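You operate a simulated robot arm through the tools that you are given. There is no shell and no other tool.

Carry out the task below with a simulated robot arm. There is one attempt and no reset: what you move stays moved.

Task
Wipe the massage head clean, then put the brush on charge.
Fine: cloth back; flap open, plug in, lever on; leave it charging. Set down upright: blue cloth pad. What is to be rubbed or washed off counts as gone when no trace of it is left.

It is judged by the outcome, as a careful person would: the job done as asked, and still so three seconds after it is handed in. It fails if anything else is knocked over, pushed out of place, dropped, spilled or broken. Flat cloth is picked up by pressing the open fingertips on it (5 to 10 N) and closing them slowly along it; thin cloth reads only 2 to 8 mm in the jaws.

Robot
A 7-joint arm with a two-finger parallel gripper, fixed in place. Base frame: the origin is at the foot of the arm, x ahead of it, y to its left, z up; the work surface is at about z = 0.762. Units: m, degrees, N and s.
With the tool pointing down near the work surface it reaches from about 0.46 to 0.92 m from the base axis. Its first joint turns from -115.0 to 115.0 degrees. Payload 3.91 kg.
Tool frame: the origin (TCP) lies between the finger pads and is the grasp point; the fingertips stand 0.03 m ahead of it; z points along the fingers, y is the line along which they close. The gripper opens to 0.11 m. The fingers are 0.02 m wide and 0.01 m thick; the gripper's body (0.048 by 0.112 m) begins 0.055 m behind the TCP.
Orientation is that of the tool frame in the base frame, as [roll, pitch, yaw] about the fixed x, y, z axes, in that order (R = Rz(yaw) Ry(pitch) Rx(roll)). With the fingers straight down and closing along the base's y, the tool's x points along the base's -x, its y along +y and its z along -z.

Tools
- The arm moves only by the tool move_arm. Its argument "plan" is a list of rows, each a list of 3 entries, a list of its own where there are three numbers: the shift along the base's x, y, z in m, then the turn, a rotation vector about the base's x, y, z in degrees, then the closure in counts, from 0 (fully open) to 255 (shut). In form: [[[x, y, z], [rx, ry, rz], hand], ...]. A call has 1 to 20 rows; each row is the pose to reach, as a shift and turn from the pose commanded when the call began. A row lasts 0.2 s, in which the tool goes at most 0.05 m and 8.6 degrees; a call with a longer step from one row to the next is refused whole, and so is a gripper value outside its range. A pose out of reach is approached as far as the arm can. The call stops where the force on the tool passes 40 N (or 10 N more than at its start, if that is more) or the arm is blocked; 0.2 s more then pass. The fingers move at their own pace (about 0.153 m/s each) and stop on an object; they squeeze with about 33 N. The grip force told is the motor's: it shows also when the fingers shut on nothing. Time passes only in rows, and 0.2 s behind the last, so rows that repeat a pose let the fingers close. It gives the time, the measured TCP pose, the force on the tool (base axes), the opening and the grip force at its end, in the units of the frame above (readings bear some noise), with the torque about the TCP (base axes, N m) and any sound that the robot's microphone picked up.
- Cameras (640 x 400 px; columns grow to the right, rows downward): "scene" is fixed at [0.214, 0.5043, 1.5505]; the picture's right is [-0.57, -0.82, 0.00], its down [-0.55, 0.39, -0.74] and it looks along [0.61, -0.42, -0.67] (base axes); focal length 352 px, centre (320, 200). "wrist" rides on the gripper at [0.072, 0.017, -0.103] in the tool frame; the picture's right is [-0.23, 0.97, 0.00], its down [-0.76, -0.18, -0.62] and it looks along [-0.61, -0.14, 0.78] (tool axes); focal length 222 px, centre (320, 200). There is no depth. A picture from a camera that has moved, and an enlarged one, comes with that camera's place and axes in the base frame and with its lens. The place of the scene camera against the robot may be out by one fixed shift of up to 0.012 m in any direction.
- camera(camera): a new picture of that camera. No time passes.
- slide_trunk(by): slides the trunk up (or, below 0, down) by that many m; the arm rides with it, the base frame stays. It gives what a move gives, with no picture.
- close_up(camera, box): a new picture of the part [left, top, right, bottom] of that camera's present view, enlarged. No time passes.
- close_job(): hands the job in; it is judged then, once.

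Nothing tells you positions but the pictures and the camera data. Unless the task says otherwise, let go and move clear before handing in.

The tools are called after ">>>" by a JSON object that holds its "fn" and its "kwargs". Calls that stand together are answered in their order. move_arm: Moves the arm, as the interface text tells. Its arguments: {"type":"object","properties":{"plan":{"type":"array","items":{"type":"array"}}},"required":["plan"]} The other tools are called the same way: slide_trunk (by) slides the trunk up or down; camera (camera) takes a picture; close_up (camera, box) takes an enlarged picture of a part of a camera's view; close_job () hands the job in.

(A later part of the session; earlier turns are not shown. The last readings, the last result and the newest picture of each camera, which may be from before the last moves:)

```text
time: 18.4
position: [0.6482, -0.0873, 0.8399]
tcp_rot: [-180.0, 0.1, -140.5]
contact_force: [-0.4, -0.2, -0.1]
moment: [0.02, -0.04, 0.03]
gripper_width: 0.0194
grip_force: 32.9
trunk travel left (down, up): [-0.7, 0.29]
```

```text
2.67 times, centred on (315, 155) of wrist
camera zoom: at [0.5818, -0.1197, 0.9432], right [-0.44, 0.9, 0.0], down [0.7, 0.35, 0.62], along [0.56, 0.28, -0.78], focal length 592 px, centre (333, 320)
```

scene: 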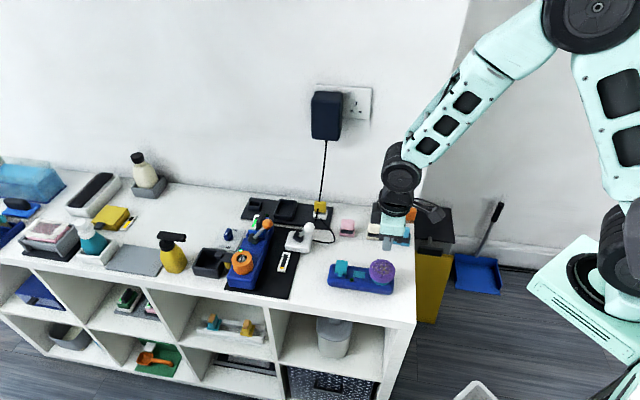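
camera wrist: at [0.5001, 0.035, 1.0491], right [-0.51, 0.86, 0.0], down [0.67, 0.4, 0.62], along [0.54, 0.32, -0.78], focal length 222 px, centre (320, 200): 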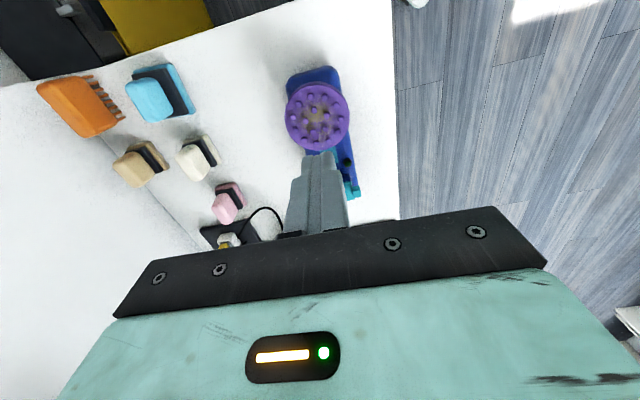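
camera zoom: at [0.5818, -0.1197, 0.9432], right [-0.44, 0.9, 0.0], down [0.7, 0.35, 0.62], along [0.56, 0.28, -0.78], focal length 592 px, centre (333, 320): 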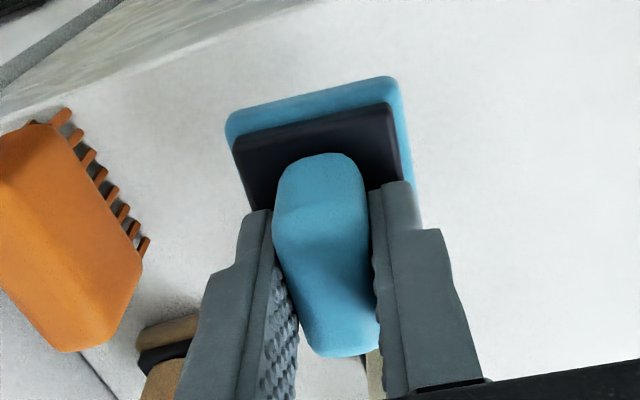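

The grip holds and the pad lifts cleanly. I'll carry it slowly over the massage head, which is centred at about (0.564, 0.071).

>>> {"fn": "move_arm", "kwargs": {"plan": [[[0, 0, 0.02], [0, 0, 0], 255], [[0, 0, 0.045], [0, 0, 0], 255], [[0, 0, 0.07], [0, 0, 0], 255], [[-0.003, 0.005, 0.09], [0, 0, 0], 255], [[-0.013, 0.023, 0.095], [0, 0, 0], 255], [[-0.026, 0.048, 0.095], [0, 0, 0], 255], [[-0.039, 0.073, 0.095], [0, 0, 0], 255], [[-0.052, 0.098, 0.095], [0, 0, 0], 255], [[-0.065, 0.123, 0.095], [0, 0, 0], 255], [[-0.077, 0.145, 0.095], [0, 0, 0], 255], [[-0.0845, 0.158, 0.095], [0, 0, 0], 255], [[-0.0845, 0.158, 0.095], [0, 0, 0], 255]]}}

>>> {"fn": "close_up", "kwargs": {"camera": "scene", "box": [320, 200, 440, 310]}}

>>> {"fn": "camera", "kwargs": {"camera": "wrist"}}

```text
time: 21.0
position: [0.5643, 0.0747, 0.9356]
tcp_rot: [-180.0, 0.1, -140.5]
contact_force: [-0.2, 0.1, 0.0]
moment: [0.0, 0.03, 0.01]
gripper_width: 0.0194
grip_force: 32.7
trunk travel left (down, up): [-0.7, 0.29]
```

```text
3.64 times, centred on (380, 255) of scene
camera zoom: at [0.214, 0.5043, 1.5505], right [-0.57, -0.82, 0.0], down [-0.55, 0.39, -0.74], along [0.61, -0.42, -0.67], focal length 1281 px, centre (102, 0)
```

zoom: 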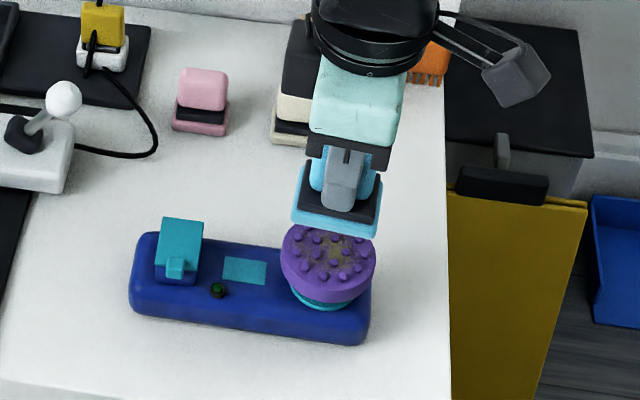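

```text
taken
camera wrist: at [0.4974, 0.041, 1.0383], right [-0.44, 0.9, 0.0], down [0.7, 0.35, 0.62], along [0.56, 0.28, -0.78], focal length 222 px, centre (320, 200)
```

wrist: 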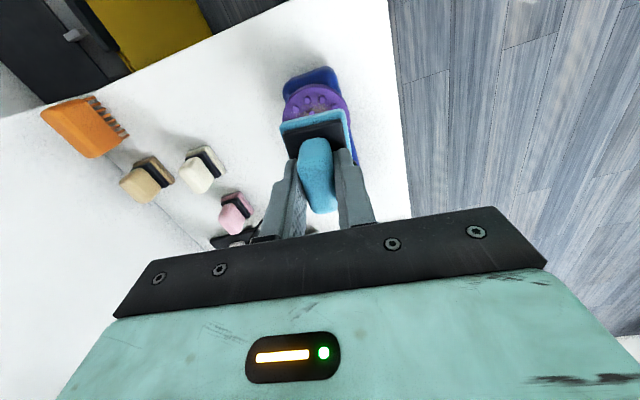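

The pad is above the head. I'll come down in small steps until I feel light contact.

>>> {"fn": "move_arm", "kwargs": {"plan": [[[0, -0.002, -0.02], [0, 0, 0], 255], [[0, -0.002, -0.035], [0, 0, 0], 255], [[0, -0.002, -0.043], [0, 0, 0], 255], [[0, -0.002, -0.046], [0, 0, 0], 255], [[0, -0.002, -0.048], [0, 0, 0], 255], [[0, -0.002, -0.049], [0, 0, 0], 255], [[0, -0.002, -0.049], [0, 0, 0], 255]]}}

>>> {"fn": "close_up", "kwargs": {"camera": "scene", "box": [340, 220, 420, 305]}}

```text
time: 22.6
position: [0.5641, 0.0694, 0.8872]
tcp_rot: [-180.0, 0.0, -140.4]
contact_force: [0.2, -0.1, -1.4]
moment: [0.03, -0.03, -0.01]
gripper_width: 0.0192
grip_force: 32.8
trunk travel left (down, up): [-0.7, 0.29]
```

```text
4.71 times, centred on (380, 262) of scene
camera zoom: at [0.214, 0.5043, 1.5505], right [-0.57, -0.82, 0.0], down [-0.55, 0.39, -0.74], along [0.61, -0.42, -0.67], focal length 1658 px, centre (38, -94)
```

zoom: 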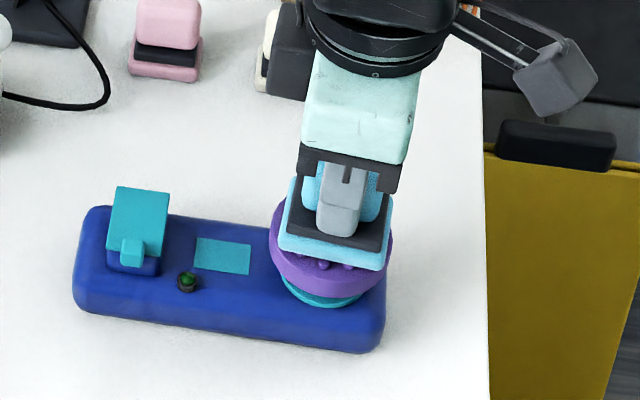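

It's very close to contact. I'll take a few more 1 mm steps.

>>> {"fn": "move_arm", "kwargs": {"plan": [[[0, 0, -0.001], [0, 0, 0], 255], [[0, 0, -0.002], [0, 0, 0], 255], [[0, 0, -0.002], [0, 0, 0], 255]]}}

```text
time: 23.4
position: [0.5658, 0.0696, 0.8847]
tcp_rot: [-180.0, 0.0, -140.5]
contact_force: [0.3, -0.8, -0.2]
moment: [-0.01, -0.01, 0.03]
gripper_width: 0.0193
grip_force: 32.9
trunk travel left (down, up): [-0.7, 0.29]
```

>>> {"fn": "move_arm", "kwargs": {"plan": [[[0, 0, -0.001], [0, 0, 0], 255], [[0, 0, -0.002], [0, 0, 0], 255], [[0, 0, -0.002], [0, 0, 0], 255]]}}

```text
time: 24.2
position: [0.5651, 0.0714, 0.8843]
tcp_rot: [180.0, 0.0, -140.5]
contact_force: [-1.5, -2.0, 10.0]
moment: [-0.11, 0.07, -0.02]
gripper_width: 0.0192
grip_force: 33.4
trunk travel left (down, up): [-0.7, 0.29]
```

Contact at about 10 N. Now I'll rub with short strokes along and across the brush.

>>> {"fn": "move_arm", "kwargs": {"plan": [[[0.0056, 0.0056, 0.0003], [0, 0, 0], 255], [[0.0105, 0.0105, 0.0003], [0, 0, 0], 255], [[0.0042, 0.0042, 0.0003], [0, 0, 0], 255], [[-0.0042, -0.0042, 0.0003], [0, 0, 0], 255], [[-0.0105, -0.0105, 0.0003], [0, 0, 0], 255], [[-0.0042, -0.0042, 0.0003], [0, 0, 0], 255], [[0, 0, 0.0003], [0, 0, 0], 255], [[0.0056, -0.0056, 0.0003], [0, 0, 0], 255], [[0.0105, -0.0105, 0.0003], [0, 0, 0], 255], [[0.0042, -0.0042, 0.0003], [0, 0, 0], 255], [[-0.0042, 0.0042, 0.0003], [0, 0, 0], 255], [[-0.0105, 0.0105, 0.0003], [0, 0, 0], 255], [[-0.0042, 0.0042, 0.0003], [0, 0, 0], 255], [[0, 0, 0.0003], [0, 0, 0], 255]]}}

>>> {"fn": "close_up", "kwargs": {"camera": "scene", "box": [340, 220, 420, 305]}}

```text
time: 27.2
position: [0.5637, 0.0709, 0.8842]
tcp_rot: [-180.0, 0.0, -140.5]
contact_force: [-3.0, 3.7, 15.2]
moment: [0.19, 0.16, 0.01]
gripper_width: 0.019
grip_force: 32.7
trunk travel left (down, up): [-0.7, 0.29]
```

```text
4.71 times, centred on (380, 262) of scene
camera zoom: at [0.214, 0.5043, 1.5505], right [-0.57, -0.82, 0.0], down [-0.55, 0.39, -0.74], along [0.61, -0.42, -0.67], focal length 1658 px, centre (38, -94)
```

zoom: 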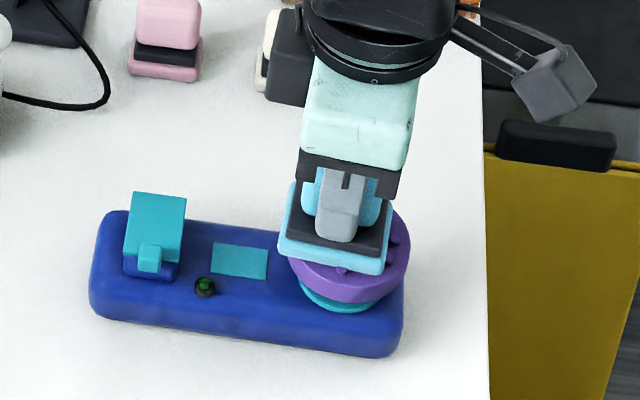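

The brush slid about 1 cm along the shelf under the rubbing, so I'll use less force. First I'll lift off and check the head.

>>> {"fn": "move_arm", "kwargs": {"plan": [[[0, 0, 0.01], [0, 0, 0], 255], [[0.01, -0.01, 0.04], [0, 0, 0], 255], [[0.03, -0.03, 0.06], [0, 0, 0], 255], [[0.055, -0.055, 0.07], [0, 0, 0], 255], [[0.075, -0.075, 0.07], [0, 0, 0], 255], [[0.075, -0.075, 0.07], [0, 0, 0], 255]]}}

>>> {"fn": "close_up", "kwargs": {"camera": "scene", "box": [325, 240, 415, 305]}}

>>> {"fn": "camera", "kwargs": {"camera": "wrist"}}

```text
time: 28.6
position: [0.6392, -0.0054, 0.9548]
tcp_rot: [180.0, -0.1, -140.5]
contact_force: [0.5, -0.5, -0.2]
moment: [-0.05, -0.01, 0.0]
gripper_width: 0.019
grip_force: 32.7
trunk travel left (down, up): [-0.7, 0.29]
```

```text
6.15 times, centred on (370, 272) of scene
camera zoom: at [0.214, 0.5043, 1.5505], right [-0.57, -0.82, 0.0], down [-0.55, 0.39, -0.74], along [0.61, -0.42, -0.67], focal length 2168 px, centre (12, -246)
```

zoom: 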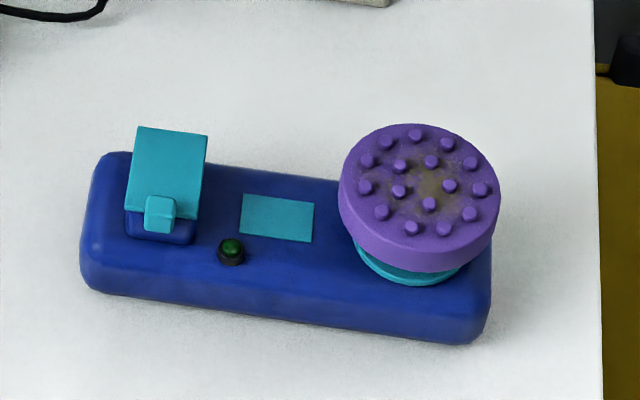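

```text
taken
camera wrist: at [0.5731, -0.0389, 1.0572], right [-0.44, 0.9, 0.0], down [0.7, 0.35, 0.62], along [0.56, 0.28, -0.78], focal length 222 px, centre (320, 200)
```

wrist: 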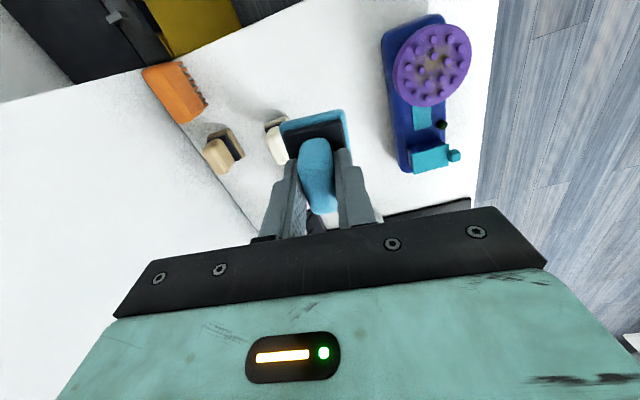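

The stain is still there. I'll enlarge the head to see whether it has lessened.

>>> {"fn": "close_up", "kwargs": {"camera": "scene", "box": [370, 255, 405, 290]}}

>>> {"fn": "close_up", "kwargs": {"camera": "wrist", "box": [370, 10, 490, 185]}}

```text
11.43 times, centred on (388, 272) of scene
camera zoom: at [0.214, 0.5043, 1.5505], right [-0.57, -0.82, 0.0], down [-0.55, 0.39, -0.74], along [0.61, -0.42, -0.67], focal length 4027 px, centre (-451, -629)
```

zoom: 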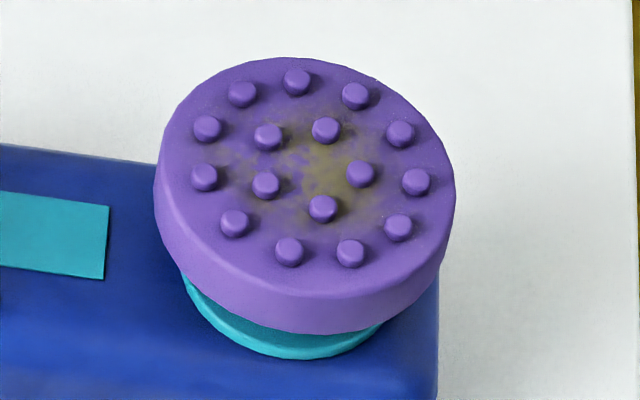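

```text
2.29 times, centred on (430, 98) of wrist
camera zoom: at [0.5731, -0.0389, 1.0572], right [-0.44, 0.9, 0.0], down [0.7, 0.35, 0.62], along [0.56, 0.28, -0.78], focal length 508 px, centre (69, 434)
```

zoom: 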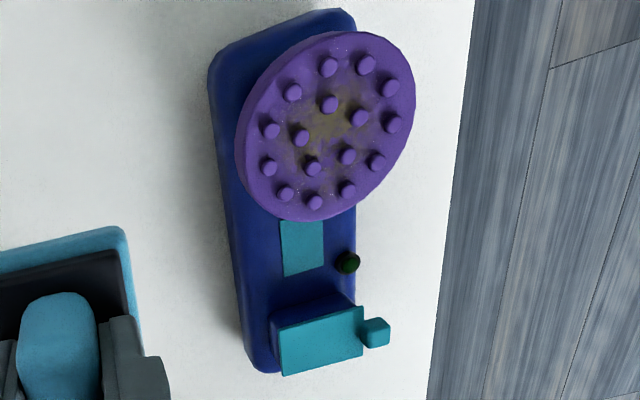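

The stain has faded somewhat, so rubbing works. The head centre is now about (0.554, 0.066), and I'll go back with lighter pressure and more strokes.

>>> {"fn": "move_arm", "kwargs": {"plan": [[[-0.02, 0.017, 0.0], [0, 0, 0], 255], [[-0.045, 0.038, -0.01], [0, 0, 0], 255], [[-0.07, 0.06, -0.025], [0, 0, 0], 255], [[-0.0852, 0.0718, -0.045], [0, 0, 0], 255], [[-0.0852, 0.0718, -0.062], [0, 0, 0], 255], [[-0.0852, 0.0718, -0.067], [0, 0, 0], 255], [[-0.0852, 0.0718, -0.069], [0, 0, 0], 255], [[-0.0852, 0.0718, -0.0697], [0, 0, 0], 255], [[-0.0852, 0.0718, -0.0697], [0, 0, 0], 255]]}}

```text
time: 30.6
position: [0.5539, 0.068, 0.8837]
tcp_rot: [180.0, 0.0, -140.5]
contact_force: [0.2, -1.0, 5.4]
moment: [-0.05, -0.04, -0.04]
gripper_width: 0.0194
grip_force: 33.3
trunk travel left (down, up): [-0.7, 0.29]
```

Contact at about 5 N. I'll rub with quick short strokes.

>>> {"fn": "move_arm", "kwargs": {"plan": [[[0.0085, 0.0085, 0], [0, 0, 0], 255], [[-0.0085, -0.0085, 0], [0, 0, 0], 255], [[0.0085, 0.0085, 0], [0, 0, 0], 255], [[-0.0085, -0.0085, 0], [0, 0, 0], 255], [[0.0085, 0.0085, 0], [0, 0, 0], 255], [[0, 0, 0], [0, 0, 0], 255], [[0.0085, -0.0085, 0], [0, 0, 0], 255], [[-0.0085, 0.0085, 0], [0, 0, 0], 255], [[0.0085, -0.0085, 0], [0, 0, 0], 255], [[-0.0085, 0.0085, 0], [0, 0, 0], 255], [[0, 0, 0], [0, 0, 0], 255]]}}

>>> {"fn": "close_up", "kwargs": {"camera": "scene", "box": [325, 240, 415, 305]}}

```text
time: 33.0
position: [0.5548, 0.0682, 0.8833]
tcp_rot: [180.0, 0.0, -140.5]
contact_force: [-2.9, 1.2, 6.0]
moment: [0.16, 0.17, -0.02]
gripper_width: 0.0194
grip_force: 32.7
trunk travel left (down, up): [-0.7, 0.29]
```

```text
6.15 times, centred on (370, 272) of scene
camera zoom: at [0.214, 0.5043, 1.5505], right [-0.57, -0.82, 0.0], down [-0.55, 0.39, -0.74], along [0.61, -0.42, -0.67], focal length 2168 px, centre (12, -246)
```

zoom: 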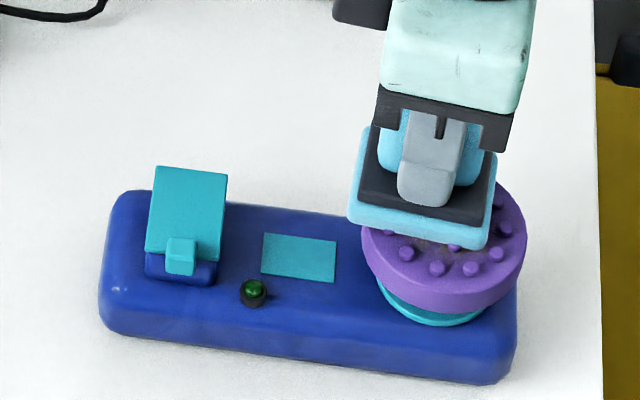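

The brush slid again, this time toward the shelf front. I'll lift and check how clean the head is and where the brush sits, then switch to twisting strokes, which shouldn't drag it.

>>> {"fn": "move_arm", "kwargs": {"plan": [[[0, 0, 0.01], [0, 0, 0], 255], [[0.01, -0.01, 0.04], [0, 0, 0], 255], [[0.03, -0.03, 0.06], [0, 0, 0], 255], [[0.055, -0.055, 0.07], [0, 0, 0], 255], [[0.085, -0.075, 0.07], [0, 0, 0], 255], [[0.085, -0.075, 0.07], [0, 0, 0], 255]]}}

>>> {"fn": "close_up", "kwargs": {"camera": "scene", "box": [300, 220, 430, 330]}}

>>> {"fn": "close_up", "kwargs": {"camera": "scene", "box": [370, 255, 410, 295]}}

>>> {"fn": "camera", "kwargs": {"camera": "wrist"}}

```text
time: 34.4
position: [0.6401, -0.01, 0.9536]
tcp_rot: [179.9, -0.1, -140.5]
contact_force: [0.3, 0.4, -0.8]
moment: [0.01, 0.0, 0.01]
gripper_width: 0.0192
grip_force: 33.3
trunk travel left (down, up): [-0.7, 0.29]
```

```text
3.64 times, centred on (365, 275) of scene
camera zoom: at [0.214, 0.5043, 1.5505], right [-0.57, -0.82, 0.0], down [-0.55, 0.39, -0.74], along [0.61, -0.42, -0.67], focal length 1281 px, centre (156, -73)
```

zoom: 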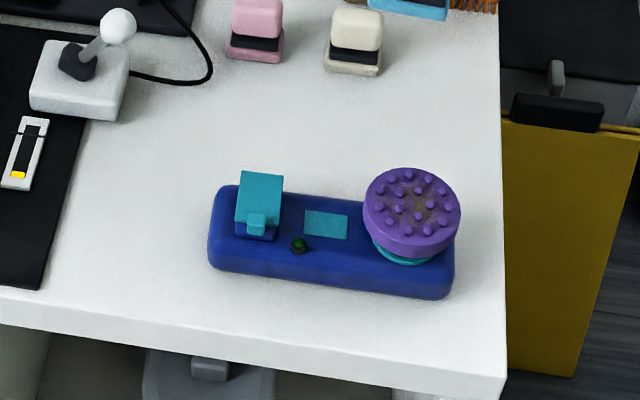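

```text
10.00 times, centred on (390, 275) of scene
camera zoom: at [0.214, 0.5043, 1.5505], right [-0.57, -0.82, 0.0], down [-0.55, 0.39, -0.74], along [0.61, -0.42, -0.67], focal length 3524 px, centre (-380, -550)
```

zoom: 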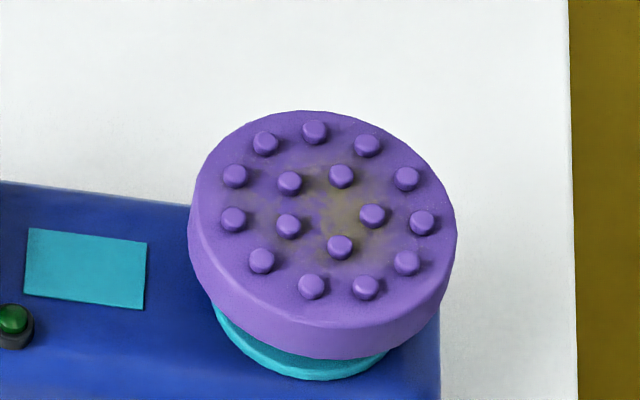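

```text
taken
camera wrist: at [0.572, -0.0428, 1.0561], right [-0.44, 0.9, 0.0], down [0.7, 0.35, 0.62], along [0.56, 0.28, -0.78], focal length 222 px, centre (320, 200)
```

wrist: 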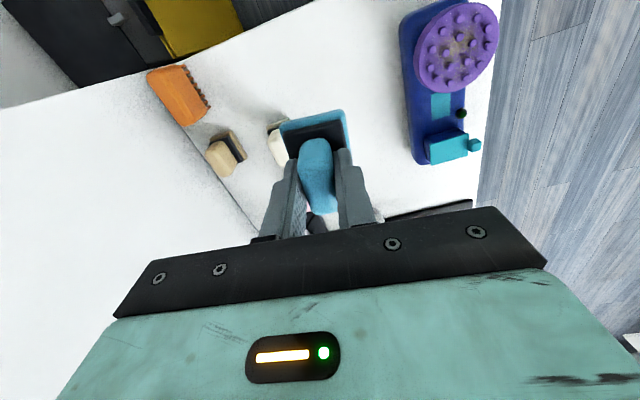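

The brush is safe but has drifted to about (0.537, 0.069). I'll press on the head and drag it gently back, then clean with twisting motions.

>>> {"fn": "move_arm", "kwargs": {"plan": [[[-0.025, 0.02, 0.0], [0, 0, 0], 255], [[-0.055, 0.043, -0.01], [0, 0, 0], 255], [[-0.085, 0.066, -0.025], [0, 0, 0], 255], [[-0.1014, 0.079, -0.045], [0, 0, 0], 255], [[-0.1014, 0.079, -0.062], [0, 0, 0], 255], [[-0.1014, 0.079, -0.067], [0, 0, 0], 255], [[-0.1014, 0.079, -0.0695], [0, 0, 0], 255], [[-0.1014, 0.079, -0.0705], [0, 0, 0], 255], [[-0.1014, 0.079, -0.0705], [0, 0, 0], 255], [[-0.0964, 0.079, -0.0705], [0, 0, 0], 255], [[-0.0914, 0.079, -0.0705], [0, 0, 0], 255], [[-0.0864, 0.079, -0.0705], [0, 0, 0], 255], [[-0.0814, 0.079, -0.0705], [0, 0, 0], 255], [[-0.0764, 0.079, -0.0705], [0, 0, 0], 255], [[-0.0714, 0.079, -0.0705], [0, 0, 0], 255], [[-0.0714, 0.079, -0.0705], [0, 0, 0], 255]]}}

>>> {"fn": "close_up", "kwargs": {"camera": "scene", "box": [300, 220, 430, 330]}}

```text
time: 37.8
position: [0.5662, 0.0703, 0.8824]
tcp_rot: [180.0, 0.1, -140.6]
contact_force: [-6.8, 0.5, 22.4]
moment: [0.01, 0.2, -0.02]
gripper_width: 0.0191
grip_force: 32.3
trunk travel left (down, up): [-0.7, 0.29]
```

```text
3.64 times, centred on (365, 275) of scene
camera zoom: at [0.214, 0.5043, 1.5505], right [-0.57, -0.82, 0.0], down [-0.55, 0.39, -0.74], along [0.61, -0.42, -0.67], focal length 1281 px, centre (156, -73)
```

zoom: 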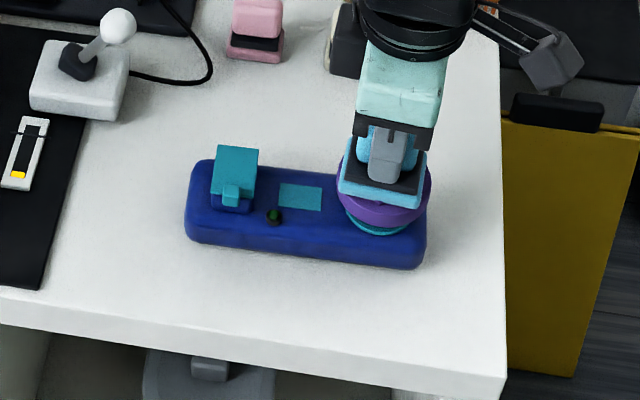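

The brush followed back toward its place. Now I'll ease the pressure and twist the pad on the head.

>>> {"fn": "move_arm", "kwargs": {"plan": [[[0, 0, 0.0018], [0, 0, 0], 255], [[0, 0, 0.0018], [0, 0, 8], 255], [[0, 0, 0.0018], [0, 0, 16], 255], [[0, 0, 0.0018], [0, 0, 24], 255], [[0, 0, 0.0018], [0, 0, 16], 255], [[0, 0, 0.0018], [0, 0, 8], 255], [[0, 0, 0.0018], [0, 0, 0], 255], [[0, 0, 0.0018], [0, 0, -8], 255], [[0, 0, 0.0018], [0, 0, -16], 255], [[0, 0, 0.0018], [0, 0, -24], 255], [[0, 0, 0.0018], [0, 0, -16], 255], [[0, 0, 0.0018], [0, 0, -8], 255], [[0, 0, 0.0018], [0, 0, 0], 255], [[0, 0, 0.0018], [0, 0, 0], 255]]}}

>>> {"fn": "close_up", "kwargs": {"camera": "scene", "box": [300, 220, 430, 330]}}

```text
time: 40.8
position: [0.5671, 0.0704, 0.8845]
tcp_rot: [-180.0, 0.0, -140.4]
contact_force: [0.6, 1.1, 0.0]
moment: [-0.01, -0.03, -0.03]
gripper_width: 0.0196
grip_force: 33.7
trunk travel left (down, up): [-0.7, 0.29]
```

```text
3.64 times, centred on (365, 275) of scene
camera zoom: at [0.214, 0.5043, 1.5505], right [-0.57, -0.82, 0.0], down [-0.55, 0.39, -0.74], along [0.61, -0.42, -0.67], focal length 1281 px, centre (156, -73)
```

zoom: 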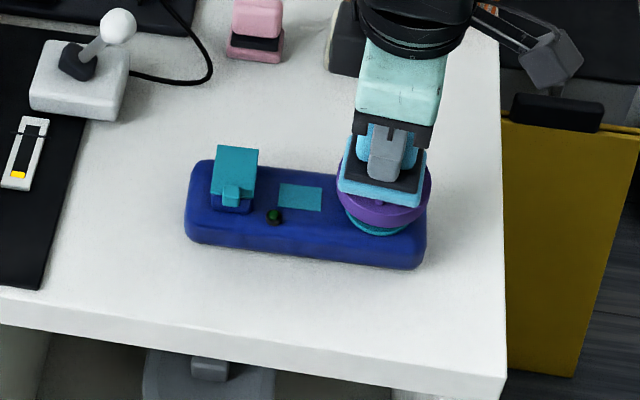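

There was no contact at that height. I'll lower by 1 mm and check the force.

>>> {"fn": "move_arm", "kwargs": {"plan": [[[0, 0, -0.0006], [0, 0, 0], 255], [[0, 0, -0.001], [0, 0, 0], 255], [[0, 0, -0.001], [0, 0, 0], 255]]}}

```text
time: 41.6
position: [0.567, 0.0709, 0.8831]
tcp_rot: [-180.0, 0.0, -140.5]
contact_force: [-0.4, -2.2, 2.6]
moment: [-0.02, -0.04, 0.0]
gripper_width: 0.0195
grip_force: 33.0
trunk travel left (down, up): [-0.7, 0.29]
```

>>> {"fn": "move_arm", "kwargs": {"plan": [[[0, 0, -0.0005], [0, 0, 0], 255], [[0, 0, -0.0005], [0, 0, 8], 255], [[0, 0, -0.0005], [0, 0, 16], 255], [[0, 0, -0.0005], [0, 0, 24], 255], [[0, 0, -0.0005], [0, 0, 16], 255], [[0, 0, -0.0005], [0, 0, 8], 255], [[0, 0, -0.0005], [0, 0, 0], 255], [[0, 0, -0.0005], [0, 0, -8], 255], [[0, 0, -0.0005], [0, 0, -16], 255], [[0, 0, -0.0005], [0, 0, -24], 255], [[0, 0, -0.0005], [0, 0, -16], 255], [[0, 0, -0.0005], [0, 0, -8], 255], [[0, 0, -0.0005], [0, 0, 0], 255], [[0, 0, -0.0005], [0, 0, 0], 255]]}}

>>> {"fn": "close_up", "kwargs": {"camera": "scene", "box": [300, 220, 430, 330]}}

```text
time: 44.6
position: [0.5685, 0.0707, 0.8832]
tcp_rot: [180.0, 0.0, -140.5]
contact_force: [2.6, -1.0, 4.7]
moment: [0.0, -0.16, 0.0]
gripper_width: 0.0194
grip_force: 32.8
trunk travel left (down, up): [-0.7, 0.29]
```

```text
3.64 times, centred on (365, 275) of scene
camera zoom: at [0.214, 0.5043, 1.5505], right [-0.57, -0.82, 0.0], down [-0.55, 0.39, -0.74], along [0.61, -0.42, -0.67], focal length 1281 px, centre (156, -73)
```

zoom: 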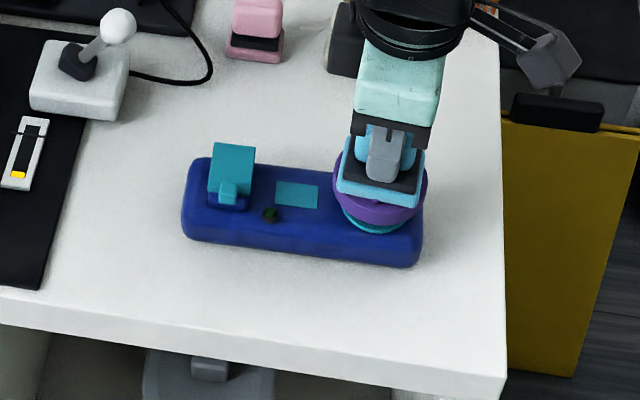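

The brush stays put under twisting. I'll lift aside and check the stain.

>>> {"fn": "move_arm", "kwargs": {"plan": [[[0, 0, 0.01], [0, 0, 0], 255], [[0.01, -0.01, 0.04], [0, 0, 0], 255], [[0.03, -0.03, 0.06], [0, 0, 0], 255], [[0.055, -0.055, 0.07], [0, 0, 0], 255], [[0.085, -0.075, 0.07], [0, 0, 0], 255], [[0.085, -0.075, 0.07], [0, 0, 0], 255]]}}

>>> {"fn": "close_up", "kwargs": {"camera": "scene", "box": [365, 250, 405, 290]}}

>>> {"fn": "camera", "kwargs": {"camera": "wrist"}}

```text
time: 46.0
position: [0.6534, -0.0044, 0.9536]
tcp_rot: [-179.9, 0.0, -140.6]
contact_force: [-0.1, 0.3, -0.1]
moment: [0.01, 0.01, 0.0]
gripper_width: 0.0192
grip_force: 32.9
trunk travel left (down, up): [-0.7, 0.29]
```

```text
10.00 times, centred on (385, 270) of scene
camera zoom: at [0.214, 0.5043, 1.5505], right [-0.57, -0.82, 0.0], down [-0.55, 0.39, -0.74], along [0.61, -0.42, -0.67], focal length 3524 px, centre (-330, -500)
```

zoom: 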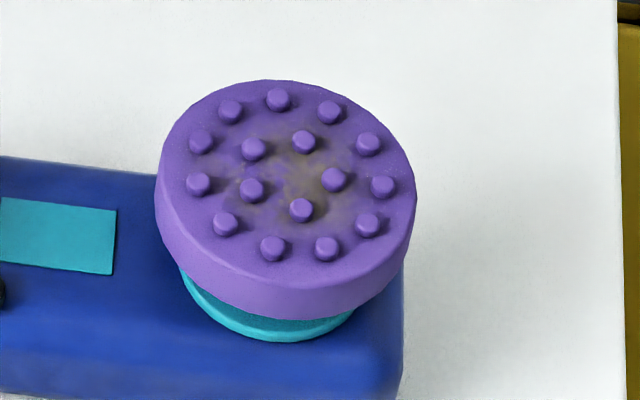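

```text
taken
camera wrist: at [0.5869, -0.0365, 1.0564], right [-0.44, 0.9, 0.0], down [0.7, 0.35, 0.62], along [0.56, 0.28, -0.78], focal length 222 px, centre (320, 200)
```

wrist: 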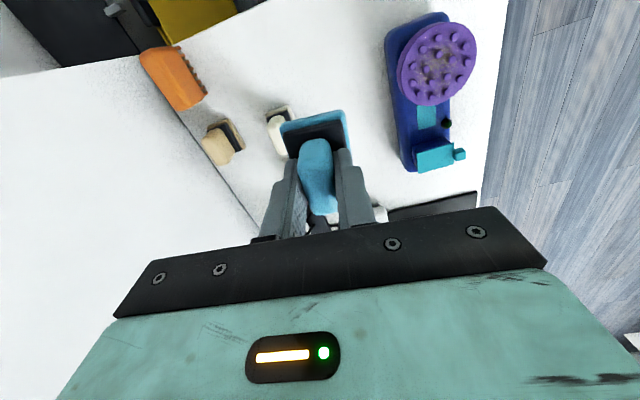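

The stain has faded further and the brush stayed in place. I'll continue twisting with the pad offset from the head's centre, so the middle gets rubbed too.

>>> {"fn": "move_arm", "kwargs": {"plan": [[[-0.025, 0.022, 0], [0, 0, 0], 255], [[-0.05, 0.05, -0.015], [0, 0, 0], 255], [[-0.077, 0.081, -0.04], [0, 0, 0], 255], [[-0.077, 0.081, -0.062], [0, 0, 0], 255], [[-0.077, 0.081, -0.068], [0, 0, 0], 255], [[-0.077, 0.081, -0.0703], [0, 0, 0], 255], [[-0.077, 0.081, -0.0703], [0, 0, 8], 255], [[-0.077, 0.081, -0.0703], [0, 0, 16], 255], [[-0.077, 0.081, -0.0703], [0, 0, 24], 255], [[-0.077, 0.081, -0.0703], [0, 0, 16], 255], [[-0.077, 0.081, -0.0703], [0, 0, 8], 255], [[-0.077, 0.081, -0.0703], [0, 0, 0], 255], [[-0.077, 0.081, -0.0703], [0, 0, -8], 255], [[-0.077, 0.081, -0.0703], [0, 0, -16], 255], [[-0.077, 0.081, -0.0703], [0, 0, -24], 255], [[-0.077, 0.081, -0.0703], [0, 0, -16], 255], [[-0.077, 0.081, -0.0703], [0, 0, -8], 255], [[-0.077, 0.081, -0.0703], [0, 0, 0], 255], [[-0.077, 0.081, -0.0703], [0, 0, 0], 255]]}}

>>> {"fn": "close_up", "kwargs": {"camera": "scene", "box": [300, 220, 430, 330]}}

```text
time: 50.0
position: [0.5761, 0.0761, 0.8838]
tcp_rot: [-180.0, 0.1, -140.4]
contact_force: [2.2, -2.4, 12.3]
moment: [-0.08, -0.12, 0.03]
gripper_width: 0.0191
grip_force: 33.0
trunk travel left (down, up): [-0.7, 0.29]
```

```text
3.64 times, centred on (365, 275) of scene
camera zoom: at [0.214, 0.5043, 1.5505], right [-0.57, -0.82, 0.0], down [-0.55, 0.39, -0.74], along [0.61, -0.42, -0.67], focal length 1281 px, centre (156, -73)
```

zoom: 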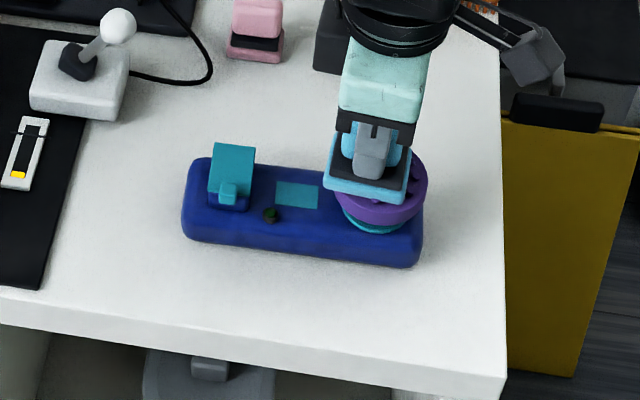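

The brush held still at about 12 N. I'll do the same on the opposite side of the head.

>>> {"fn": "move_arm", "kwargs": {"plan": [[[0, 0, 0.006], [0, 0, 0], 255], [[-0.017, -0.017, 0.006], [0, 0, 0], 255], [[-0.017, -0.017, 0.001], [0, 0, 0], 255], [[-0.017, -0.017, 0.0], [0, 0, 0], 255], [[-0.017, -0.017, 0], [0, 0, 8], 255], [[-0.017, -0.017, 0], [0, 0, 16], 255], [[-0.017, -0.017, 0], [0, 0, 24], 255], [[-0.017, -0.017, 0], [0, 0, 16], 255], [[-0.017, -0.017, 0], [0, 0, 8], 255], [[-0.017, -0.017, 0], [0, 0, 0], 255], [[-0.017, -0.017, 0], [0, 0, -8], 255], [[-0.017, -0.017, 0], [0, 0, -16], 255], [[-0.017, -0.017, 0], [0, 0, -24], 255], [[-0.017, -0.017, 0], [0, 0, -16], 255], [[-0.017, -0.017, 0], [0, 0, -8], 255], [[-0.017, -0.017, 0], [0, 0, 0], 255], [[-0.017, -0.017, 0], [0, 0, 0], 255]]}}

>>> {"fn": "close_up", "kwargs": {"camera": "scene", "box": [300, 220, 430, 330]}}

```text
time: 53.6
position: [0.5591, 0.0599, 0.884]
tcp_rot: [-180.0, 0.0, -140.4]
contact_force: [0.8, -0.8, 11.7]
moment: [0.08, -0.13, -0.02]
gripper_width: 0.0193
grip_force: 32.5
trunk travel left (down, up): [-0.7, 0.29]
```

```text
3.64 times, centred on (365, 275) of scene
camera zoom: at [0.214, 0.5043, 1.5505], right [-0.57, -0.82, 0.0], down [-0.55, 0.39, -0.74], along [0.61, -0.42, -0.67], focal length 1281 px, centre (156, -73)
```

zoom: 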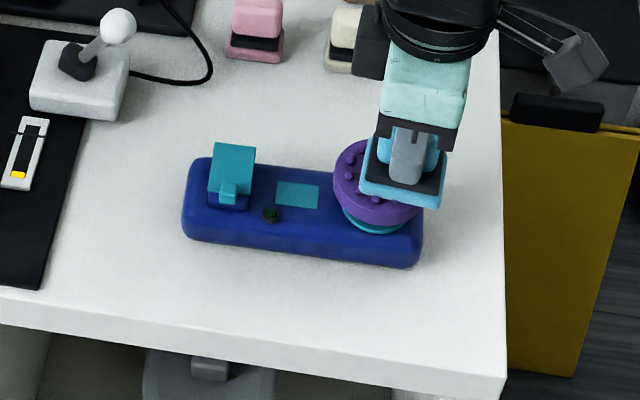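

Next I'll twist on the two sides across the brush.

>>> {"fn": "move_arm", "kwargs": {"plan": [[[0, 0, 0.006], [0, 0, 0], 255], [[0.017, 0.0, 0.006], [0, 0, 0], 255], [[0.017, 0.0, 0.001], [0, 0, 0], 255], [[0.017, 0.0, 0.0], [0, 0, 0], 255], [[0.017, 0.0, 0], [0, 0, 8], 255], [[0.017, 0.0, 0], [0, 0, 16], 255], [[0.017, 0.0, 0], [0, 0, 24], 255], [[0.017, 0.0, 0], [0, 0, 16], 255], [[0.017, 0.0, 0], [0, 0, 8], 255], [[0.017, 0.0, 0], [0, 0, 0], 255], [[0.017, 0.0, 0], [0, 0, -8], 255], [[0.017, 0.0, 0], [0, 0, -16], 255], [[0.017, 0.0, 0], [0, 0, -24], 255], [[0.017, 0.0, 0], [0, 0, -16], 255], [[0.017, 0.0, 0], [0, 0, -8], 255], [[0.017, 0.0, 0], [0, 0, 0], 255], [[0.017, 0.0, 0], [0, 0, 0], 255]]}}

>>> {"fn": "move_arm", "kwargs": {"plan": [[[0, 0, 0.006], [0, 0, 0], 255], [[-0.017, 0.017, 0.006], [0, 0, 0], 255], [[-0.017, 0.017, 0.001], [0, 0, 0], 255], [[-0.017, 0.017, 0.0], [0, 0, 0], 255], [[-0.017, 0.017, 0], [0, 0, 8], 255], [[-0.017, 0.017, 0], [0, 0, 16], 255], [[-0.017, 0.017, 0], [0, 0, 24], 255], [[-0.017, 0.017, 0], [0, 0, 16], 255], [[-0.017, 0.017, 0], [0, 0, 8], 255], [[-0.017, 0.017, 0], [0, 0, 0], 255], [[-0.017, 0.017, 0], [0, 0, -8], 255], [[-0.017, 0.017, 0], [0, 0, -16], 255], [[-0.017, 0.017, 0], [0, 0, -24], 255], [[-0.017, 0.017, 0], [0, 0, -16], 255], [[-0.017, 0.017, 0], [0, 0, -8], 255], [[-0.017, 0.017, 0], [0, 0, 0], 255], [[-0.017, 0.017, 0], [0, 0, 0], 255]]}}

>>> {"fn": "close_up", "kwargs": {"camera": "scene", "box": [300, 220, 430, 330]}}

```text
time: 57.2
position: [0.5765, 0.0588, 0.8827]
tcp_rot: [179.9, 0.0, -140.4]
contact_force: [0.4, -1.0, 6.6]
moment: [0.01, -0.01, 0.01]
gripper_width: 0.0192
grip_force: 32.7
trunk travel left (down, up): [-0.7, 0.29]
```

```text
time: 60.8
position: [0.5591, 0.0763, 0.8826]
tcp_rot: [179.9, 0.0, -140.5]
contact_force: [0.2, -0.4, 9.1]
moment: [-0.11, -0.02, 0.03]
gripper_width: 0.0191
grip_force: 33.6
trunk travel left (down, up): [-0.7, 0.29]
```

```text
3.64 times, centred on (365, 275) of scene
camera zoom: at [0.214, 0.5043, 1.5505], right [-0.57, -0.82, 0.0], down [-0.55, 0.39, -0.74], along [0.61, -0.42, -0.67], focal length 1281 px, centre (156, -73)
```

zoom: 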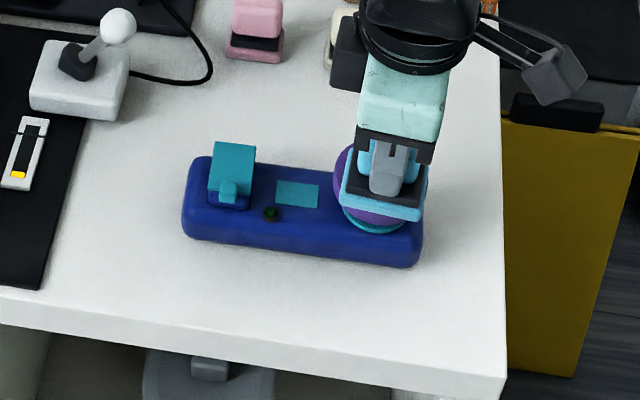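

Four twists are done without moving the brush. I'll lift aside and check the stain.

>>> {"fn": "move_arm", "kwargs": {"plan": [[[0, 0, 0.01], [0, 0, 0], 255], [[0.01, -0.01, 0.04], [0, 0, 0], 255], [[0.03, -0.03, 0.06], [0, 0, 0], 255], [[0.055, -0.055, 0.07], [0, 0, 0], 255], [[0.085, -0.08, 0.07], [0, 0, 0], 255], [[0.085, -0.08, 0.07], [0, 0, 0], 255]]}}

>>> {"fn": "close_up", "kwargs": {"camera": "scene", "box": [365, 250, 405, 290]}}

>>> {"fn": "close_up", "kwargs": {"camera": "wrist", "box": [370, 0, 490, 120]}}

```text
time: 62.2
position: [0.6439, -0.0026, 0.9532]
tcp_rot: [179.9, 0.0, -140.5]
contact_force: [0.5, 0.5, -0.4]
moment: [-0.01, -0.03, 0.02]
gripper_width: 0.0194
grip_force: 32.7
trunk travel left (down, up): [-0.7, 0.29]
```

```text
10.00 times, centred on (385, 270) of scene
camera zoom: at [0.214, 0.5043, 1.5505], right [-0.57, -0.82, 0.0], down [-0.55, 0.39, -0.74], along [0.61, -0.42, -0.67], focal length 3524 px, centre (-330, -500)
```

zoom: 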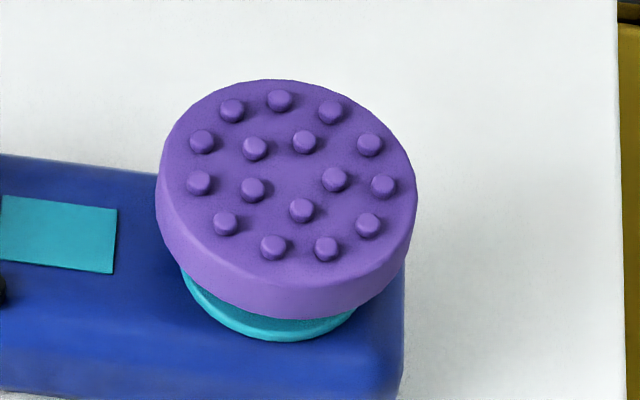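

```text
3.33 times, centred on (430, 60) of wrist
camera zoom: at [0.5765, -0.0358, 1.056], right [-0.44, 0.9, 0.0], down [0.7, 0.35, 0.62], along [0.56, 0.28, -0.78], focal length 740 px, centre (-47, 667)
```

zoom: 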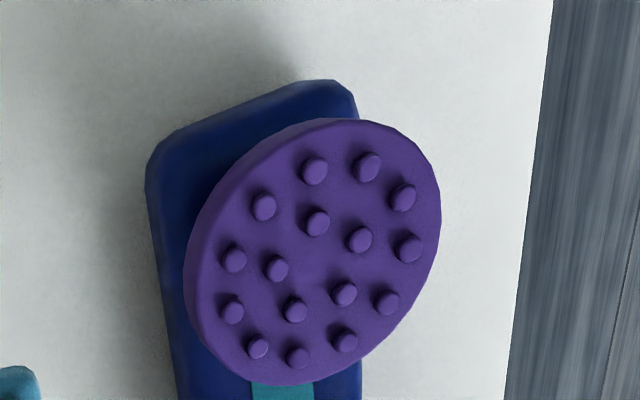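

The head is clean from both views, with no trace left. Now I'll put the pad back at its original place (0.646, -0.088), yaw about 44°, and stop just above the surface to check.

>>> {"fn": "move_arm", "kwargs": {"plan": [[[0.001, -0.03, 0], [0, 0, 2], 255], [[0.002, -0.06, 0], [0, 0, 4.5], 255], [[0.0034, -0.0851, 0], [0, 0, 4.5], 255], [[0.0034, -0.0851, -0.03], [0, 0, 4.5], 255], [[0.0034, -0.0851, -0.06], [0, 0, 4.5], 255], [[0.0034, -0.0851, -0.09], [0, 0, 4.5], 255], [[0.0034, -0.0851, -0.115], [0, 0, 4.5], 255], [[0.0034, -0.0851, -0.128], [0, 0, 4.5], 255], [[0.0034, -0.0851, -0.134], [0, 0, 4.5], 255], [[0.0034, -0.0851, -0.134], [0, 0, 4.5], 255]]}}

>>> {"fn": "close_up", "kwargs": {"camera": "scene", "box": [385, 210, 425, 250]}}

>>> {"fn": "close_up", "kwargs": {"camera": "wrist", "box": [230, 80, 400, 230]}}

```text
time: 64.4
position: [0.6471, -0.0877, 0.8175]
tcp_rot: [-180.0, 0.0, -136.0]
contact_force: [0.2, 0.0, 0.2]
moment: [0.04, 0.01, -0.01]
gripper_width: 0.019
grip_force: 33.0
trunk travel left (down, up): [-0.7, 0.29]
```

```text
10.00 times, centred on (405, 230) of scene
camera zoom: at [0.214, 0.5043, 1.5505], right [-0.57, -0.82, 0.0], down [-0.55, 0.39, -0.74], along [0.61, -0.42, -0.67], focal length 3524 px, centre (-530, -100)
```

zoom: 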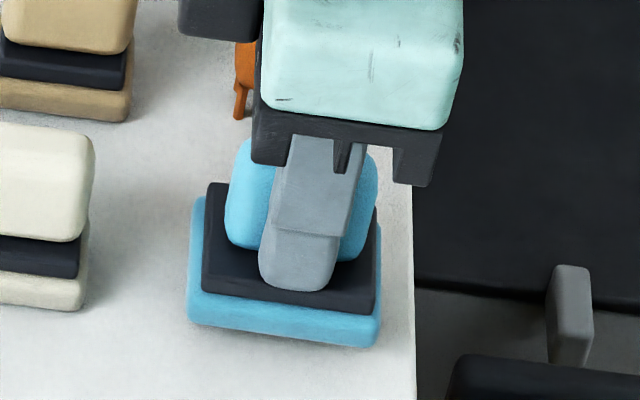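

```text
2.67 times, centred on (315, 155) of wrist
camera zoom: at [0.5834, -0.1263, 0.9206], right [-0.51, 0.86, 0.0], down [0.67, 0.4, 0.62], along [0.54, 0.32, -0.78], focal length 592 px, centre (333, 320)
```

zoom: 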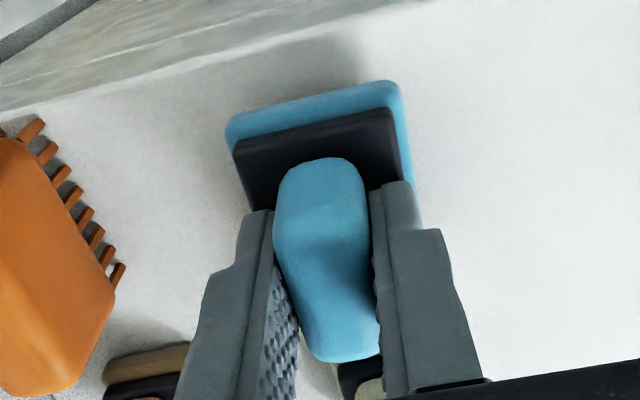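

The pad is aligned over its original spot. I'll lower the last few millimetres until it touches.

>>> {"fn": "move_arm", "kwargs": {"plan": [[[-0.0005, 0.0003, -0.002], [0, 0, 0], 255], [[-0.0005, 0.0003, -0.004], [0, 0, 0], 255], [[-0.0005, 0.0003, -0.005], [0, 0, 0], 255], [[-0.0005, 0.0003, -0.0056], [0, 0, 0], 255], [[-0.0005, 0.0003, -0.0056], [0, 0, 0], 255]]}}

```text
time: 65.6
position: [0.6483, -0.0871, 0.8133]
tcp_rot: [180.0, 0.1, -136.1]
contact_force: [-0.2, 0.0, -0.2]
moment: [0.0, 0.01, 0.01]
gripper_width: 0.0191
grip_force: 33.0
trunk travel left (down, up): [-0.7, 0.29]
```

>>> {"fn": "move_arm", "kwargs": {"plan": [[[0, 0, -0.0005], [0, 0, 0], 255], [[0, 0, -0.001], [0, 0, 0], 255], [[0, 0, -0.001], [0, 0, 0], 255]]}}

>>> {"fn": "close_up", "kwargs": {"camera": "scene", "box": [385, 210, 425, 250]}}

```text
time: 66.4
position: [0.6476, -0.0882, 0.8124]
tcp_rot: [-180.0, -0.1, -136.0]
contact_force: [0.4, -0.7, -0.6]
moment: [-0.01, -0.02, 0.0]
gripper_width: 0.0192
grip_force: 33.0
trunk travel left (down, up): [-0.7, 0.29]
```

```text
10.00 times, centred on (405, 230) of scene
camera zoom: at [0.214, 0.5043, 1.5505], right [-0.57, -0.82, 0.0], down [-0.55, 0.39, -0.74], along [0.61, -0.42, -0.67], focal length 3524 px, centre (-530, -100)
```

zoom: 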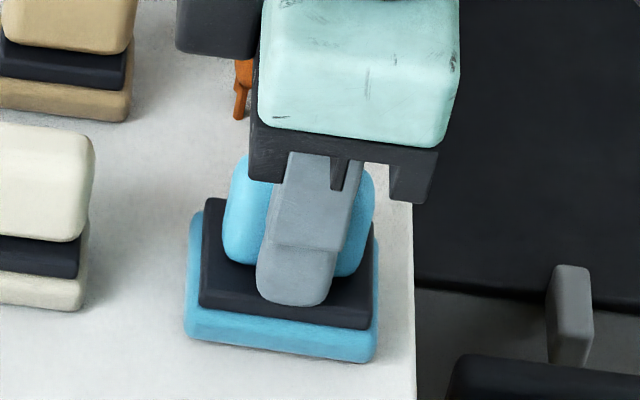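

>>> {"fn": "move_arm", "kwargs": {"plan": [[[0, 0, -0.0005], [0, 0, 0], 255], [[0, 0, -0.001], [0, 0, 0], 255], [[0, 0, -0.001], [0, 0, 0], 255]]}}

```text
time: 67.2
position: [0.6473, -0.0881, 0.8132]
tcp_rot: [180.0, 0.0, -136.0]
contact_force: [-0.6, -0.6, -1.1]
moment: [-0.01, 0.01, -0.01]
gripper_width: 0.0195
grip_force: 32.4
trunk travel left (down, up): [-0.7, 0.29]
```

>>> {"fn": "move_arm", "kwargs": {"plan": [[[0, 0, -0.0005], [0, 0, 0], 255], [[0, 0, -0.001], [0, 0, 0], 255], [[0, 0, -0.001], [0, 0, 0], 255]]}}

```text
time: 68.0
position: [0.6464, -0.0878, 0.8122]
tcp_rot: [-180.0, -0.1, -136.0]
contact_force: [-1.0, -0.8, 3.0]
moment: [0.04, 0.03, -0.01]
gripper_width: 0.0191
grip_force: 33.2
trunk travel left (down, up): [-0.7, 0.29]
```

The pad is touching the surface at about 3 N. I'll release slowly and rise straight up.

>>> {"fn": "move_arm", "kwargs": {"plan": [[[0, 0, 0], [0, 0, 0], 205], [[0, 0, 0], [0, 0, 0], 190], [[0, 0, 0], [0, 0, 0], 170], [[0, 0, 0], [0, 0, 0], 150], [[0, 0, 0], [0, 0, 0], 130], [[0, 0, 0.01], [0, 0, 0], 130], [[0, 0, 0.04], [0, 0, 0], 130], [[0, 0, 0.08], [0, 0, 0], 130], [[0, 0, 0.12], [0, 0, 0], 130], [[0, 0, 0.13], [0, 0, 0], 130]]}}

>>> {"fn": "close_up", "kwargs": {"camera": "scene", "box": [370, 190, 440, 250]}}

>>> {"fn": "camera", "kwargs": {"camera": "wrist"}}

```text
time: 70.2
position: [0.6478, -0.089, 0.9397]
tcp_rot: [-180.0, 0.1, -136.0]
contact_force: [-0.8, 0.1, 0.0]
moment: [0.04, -0.03, -0.01]
gripper_width: 0.0539
grip_force: 0.0
trunk travel left (down, up): [-0.7, 0.29]
```

```text
6.67 times, centred on (405, 220) of scene
camera zoom: at [0.214, 0.5043, 1.5505], right [-0.57, -0.82, 0.0], down [-0.55, 0.39, -0.74], along [0.61, -0.42, -0.67], focal length 2349 px, centre (-247, 67)
```

zoom: 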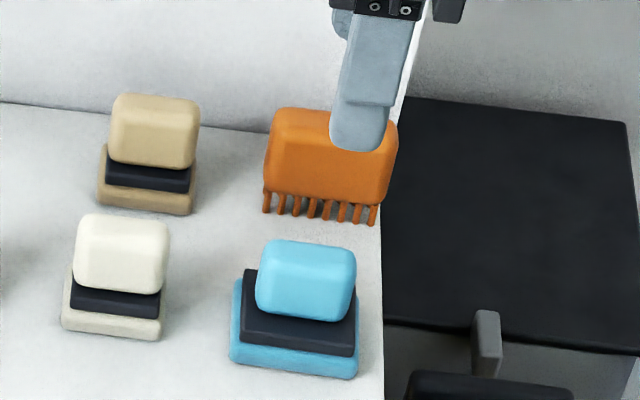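

```text
taken
camera wrist: at [0.5827, -0.1278, 1.0425], right [-0.51, 0.86, 0.0], down [0.67, 0.4, 0.62], along [0.54, 0.32, -0.78], focal length 222 px, centre (320, 200)
```

wrist: 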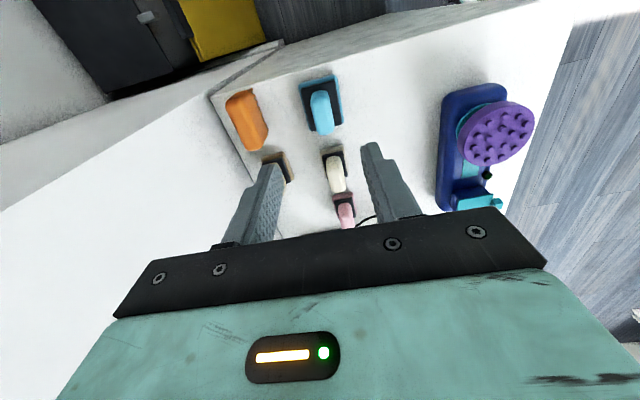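

The pad is back upright in its original spot. Now I'll turn the hand about -89° so the fingers close along the brush's length, and look at the flap and tab from the shelf front.

>>> {"fn": "move_arm", "kwargs": {"plan": [[[-0.004, 0.025, 0.01], [0, 0, -8], 130], [[-0.008, 0.05, 0.01], [0, 0, -16], 130], [[-0.012, 0.08, 0.01], [0, 0, -24], 130], [[-0.016, 0.11, 0.01], [0, 0, -32], 130], [[-0.02, 0.14, 0.01], [0, 0, -40], 130], [[-0.024, 0.17, 0.01], [0, 0, -48], 130], [[-0.028, 0.2, 0.01], [0, 0, -56], 130], [[-0.032, 0.23, 0.01], [0, 0, -64], 130], [[-0.036, 0.26, 0.005], [0, 0, -72], 130], [[-0.04, 0.28, 0.0], [0, 0, -80], 130], [[-0.043, 0.3, -0.02], [0, 0, -88], 130], [[-0.043, 0.3, -0.03], [0, 0, -89], 130], [[-0.043, 0.3, -0.03], [0, 0, -89], 130]]}}

>>> {"fn": "camera", "kwargs": {"camera": "wrist"}}

>>> {"fn": "camera", "kwargs": {"camera": "scene"}}

```text
time: 73.0
position: [0.6026, 0.2129, 0.9119]
tcp_rot: [-180.0, 0.0, 135.0]
contact_force: [-0.6, 0.4, -0.4]
moment: [-0.02, -0.04, 0.0]
gripper_width: 0.0541
grip_force: 0.1
trunk travel left (down, up): [-0.7, 0.29]
```

```text
taken
camera wrist: at [0.5635, 0.276, 1.0138], right [0.85, 0.53, 0.0], down [0.41, -0.66, 0.62], along [0.33, -0.53, -0.78], focal length 222 px, centre (320, 200)
```

wrist: 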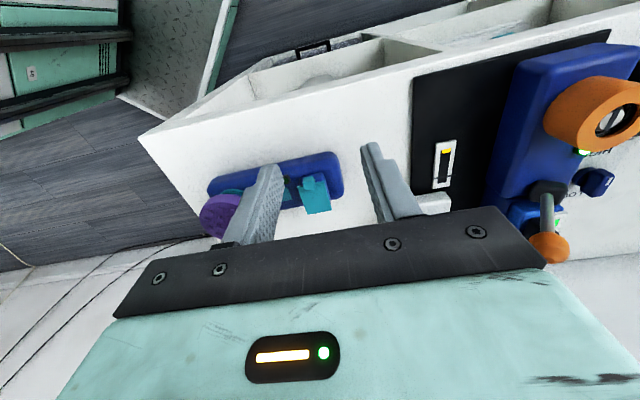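

```text
taken
```

scene: 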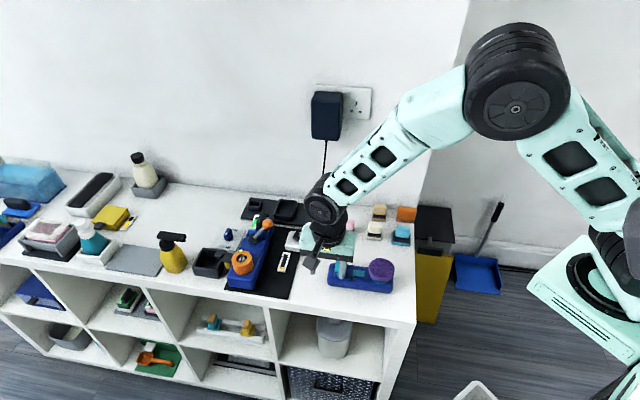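

>>> {"fn": "close_up", "kwargs": {"camera": "wrist", "box": [250, 140, 390, 230]}}

>>> {"fn": "close_up", "kwargs": {"camera": "scene", "box": [320, 245, 370, 295]}}

```text
4.44 times, centred on (320, 185) of wrist
camera zoom: at [0.5635, 0.276, 1.0138], right [0.85, 0.53, 0.0], down [0.41, -0.66, 0.62], along [0.33, -0.53, -0.78], focal length 987 px, centre (320, 267)
```

zoom: 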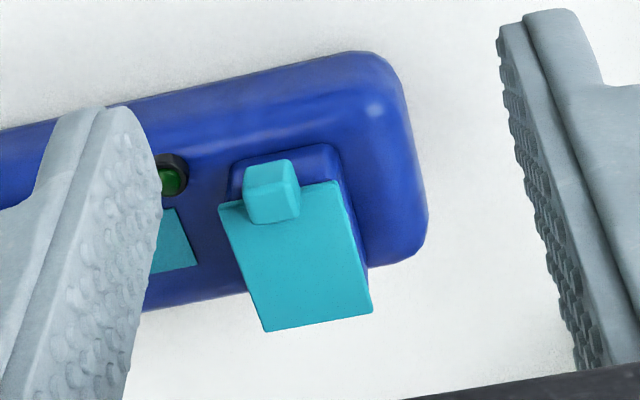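

```text
8.00 times, centred on (345, 270) of scene
camera zoom: at [0.214, 0.5043, 1.5505], right [-0.57, -0.82, 0.0], down [-0.55, 0.39, -0.74], along [0.61, -0.42, -0.67], focal length 2819 px, centre (120, -360)
```

zoom: 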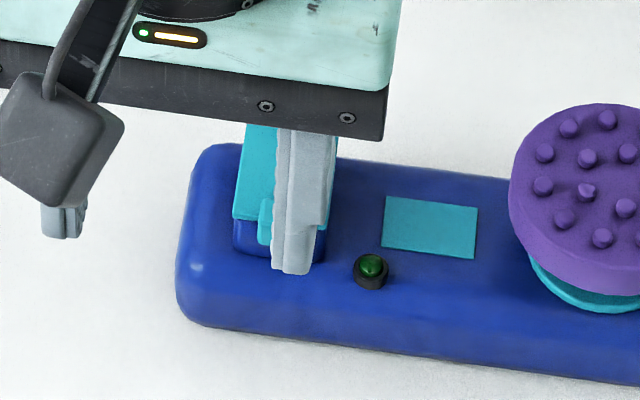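

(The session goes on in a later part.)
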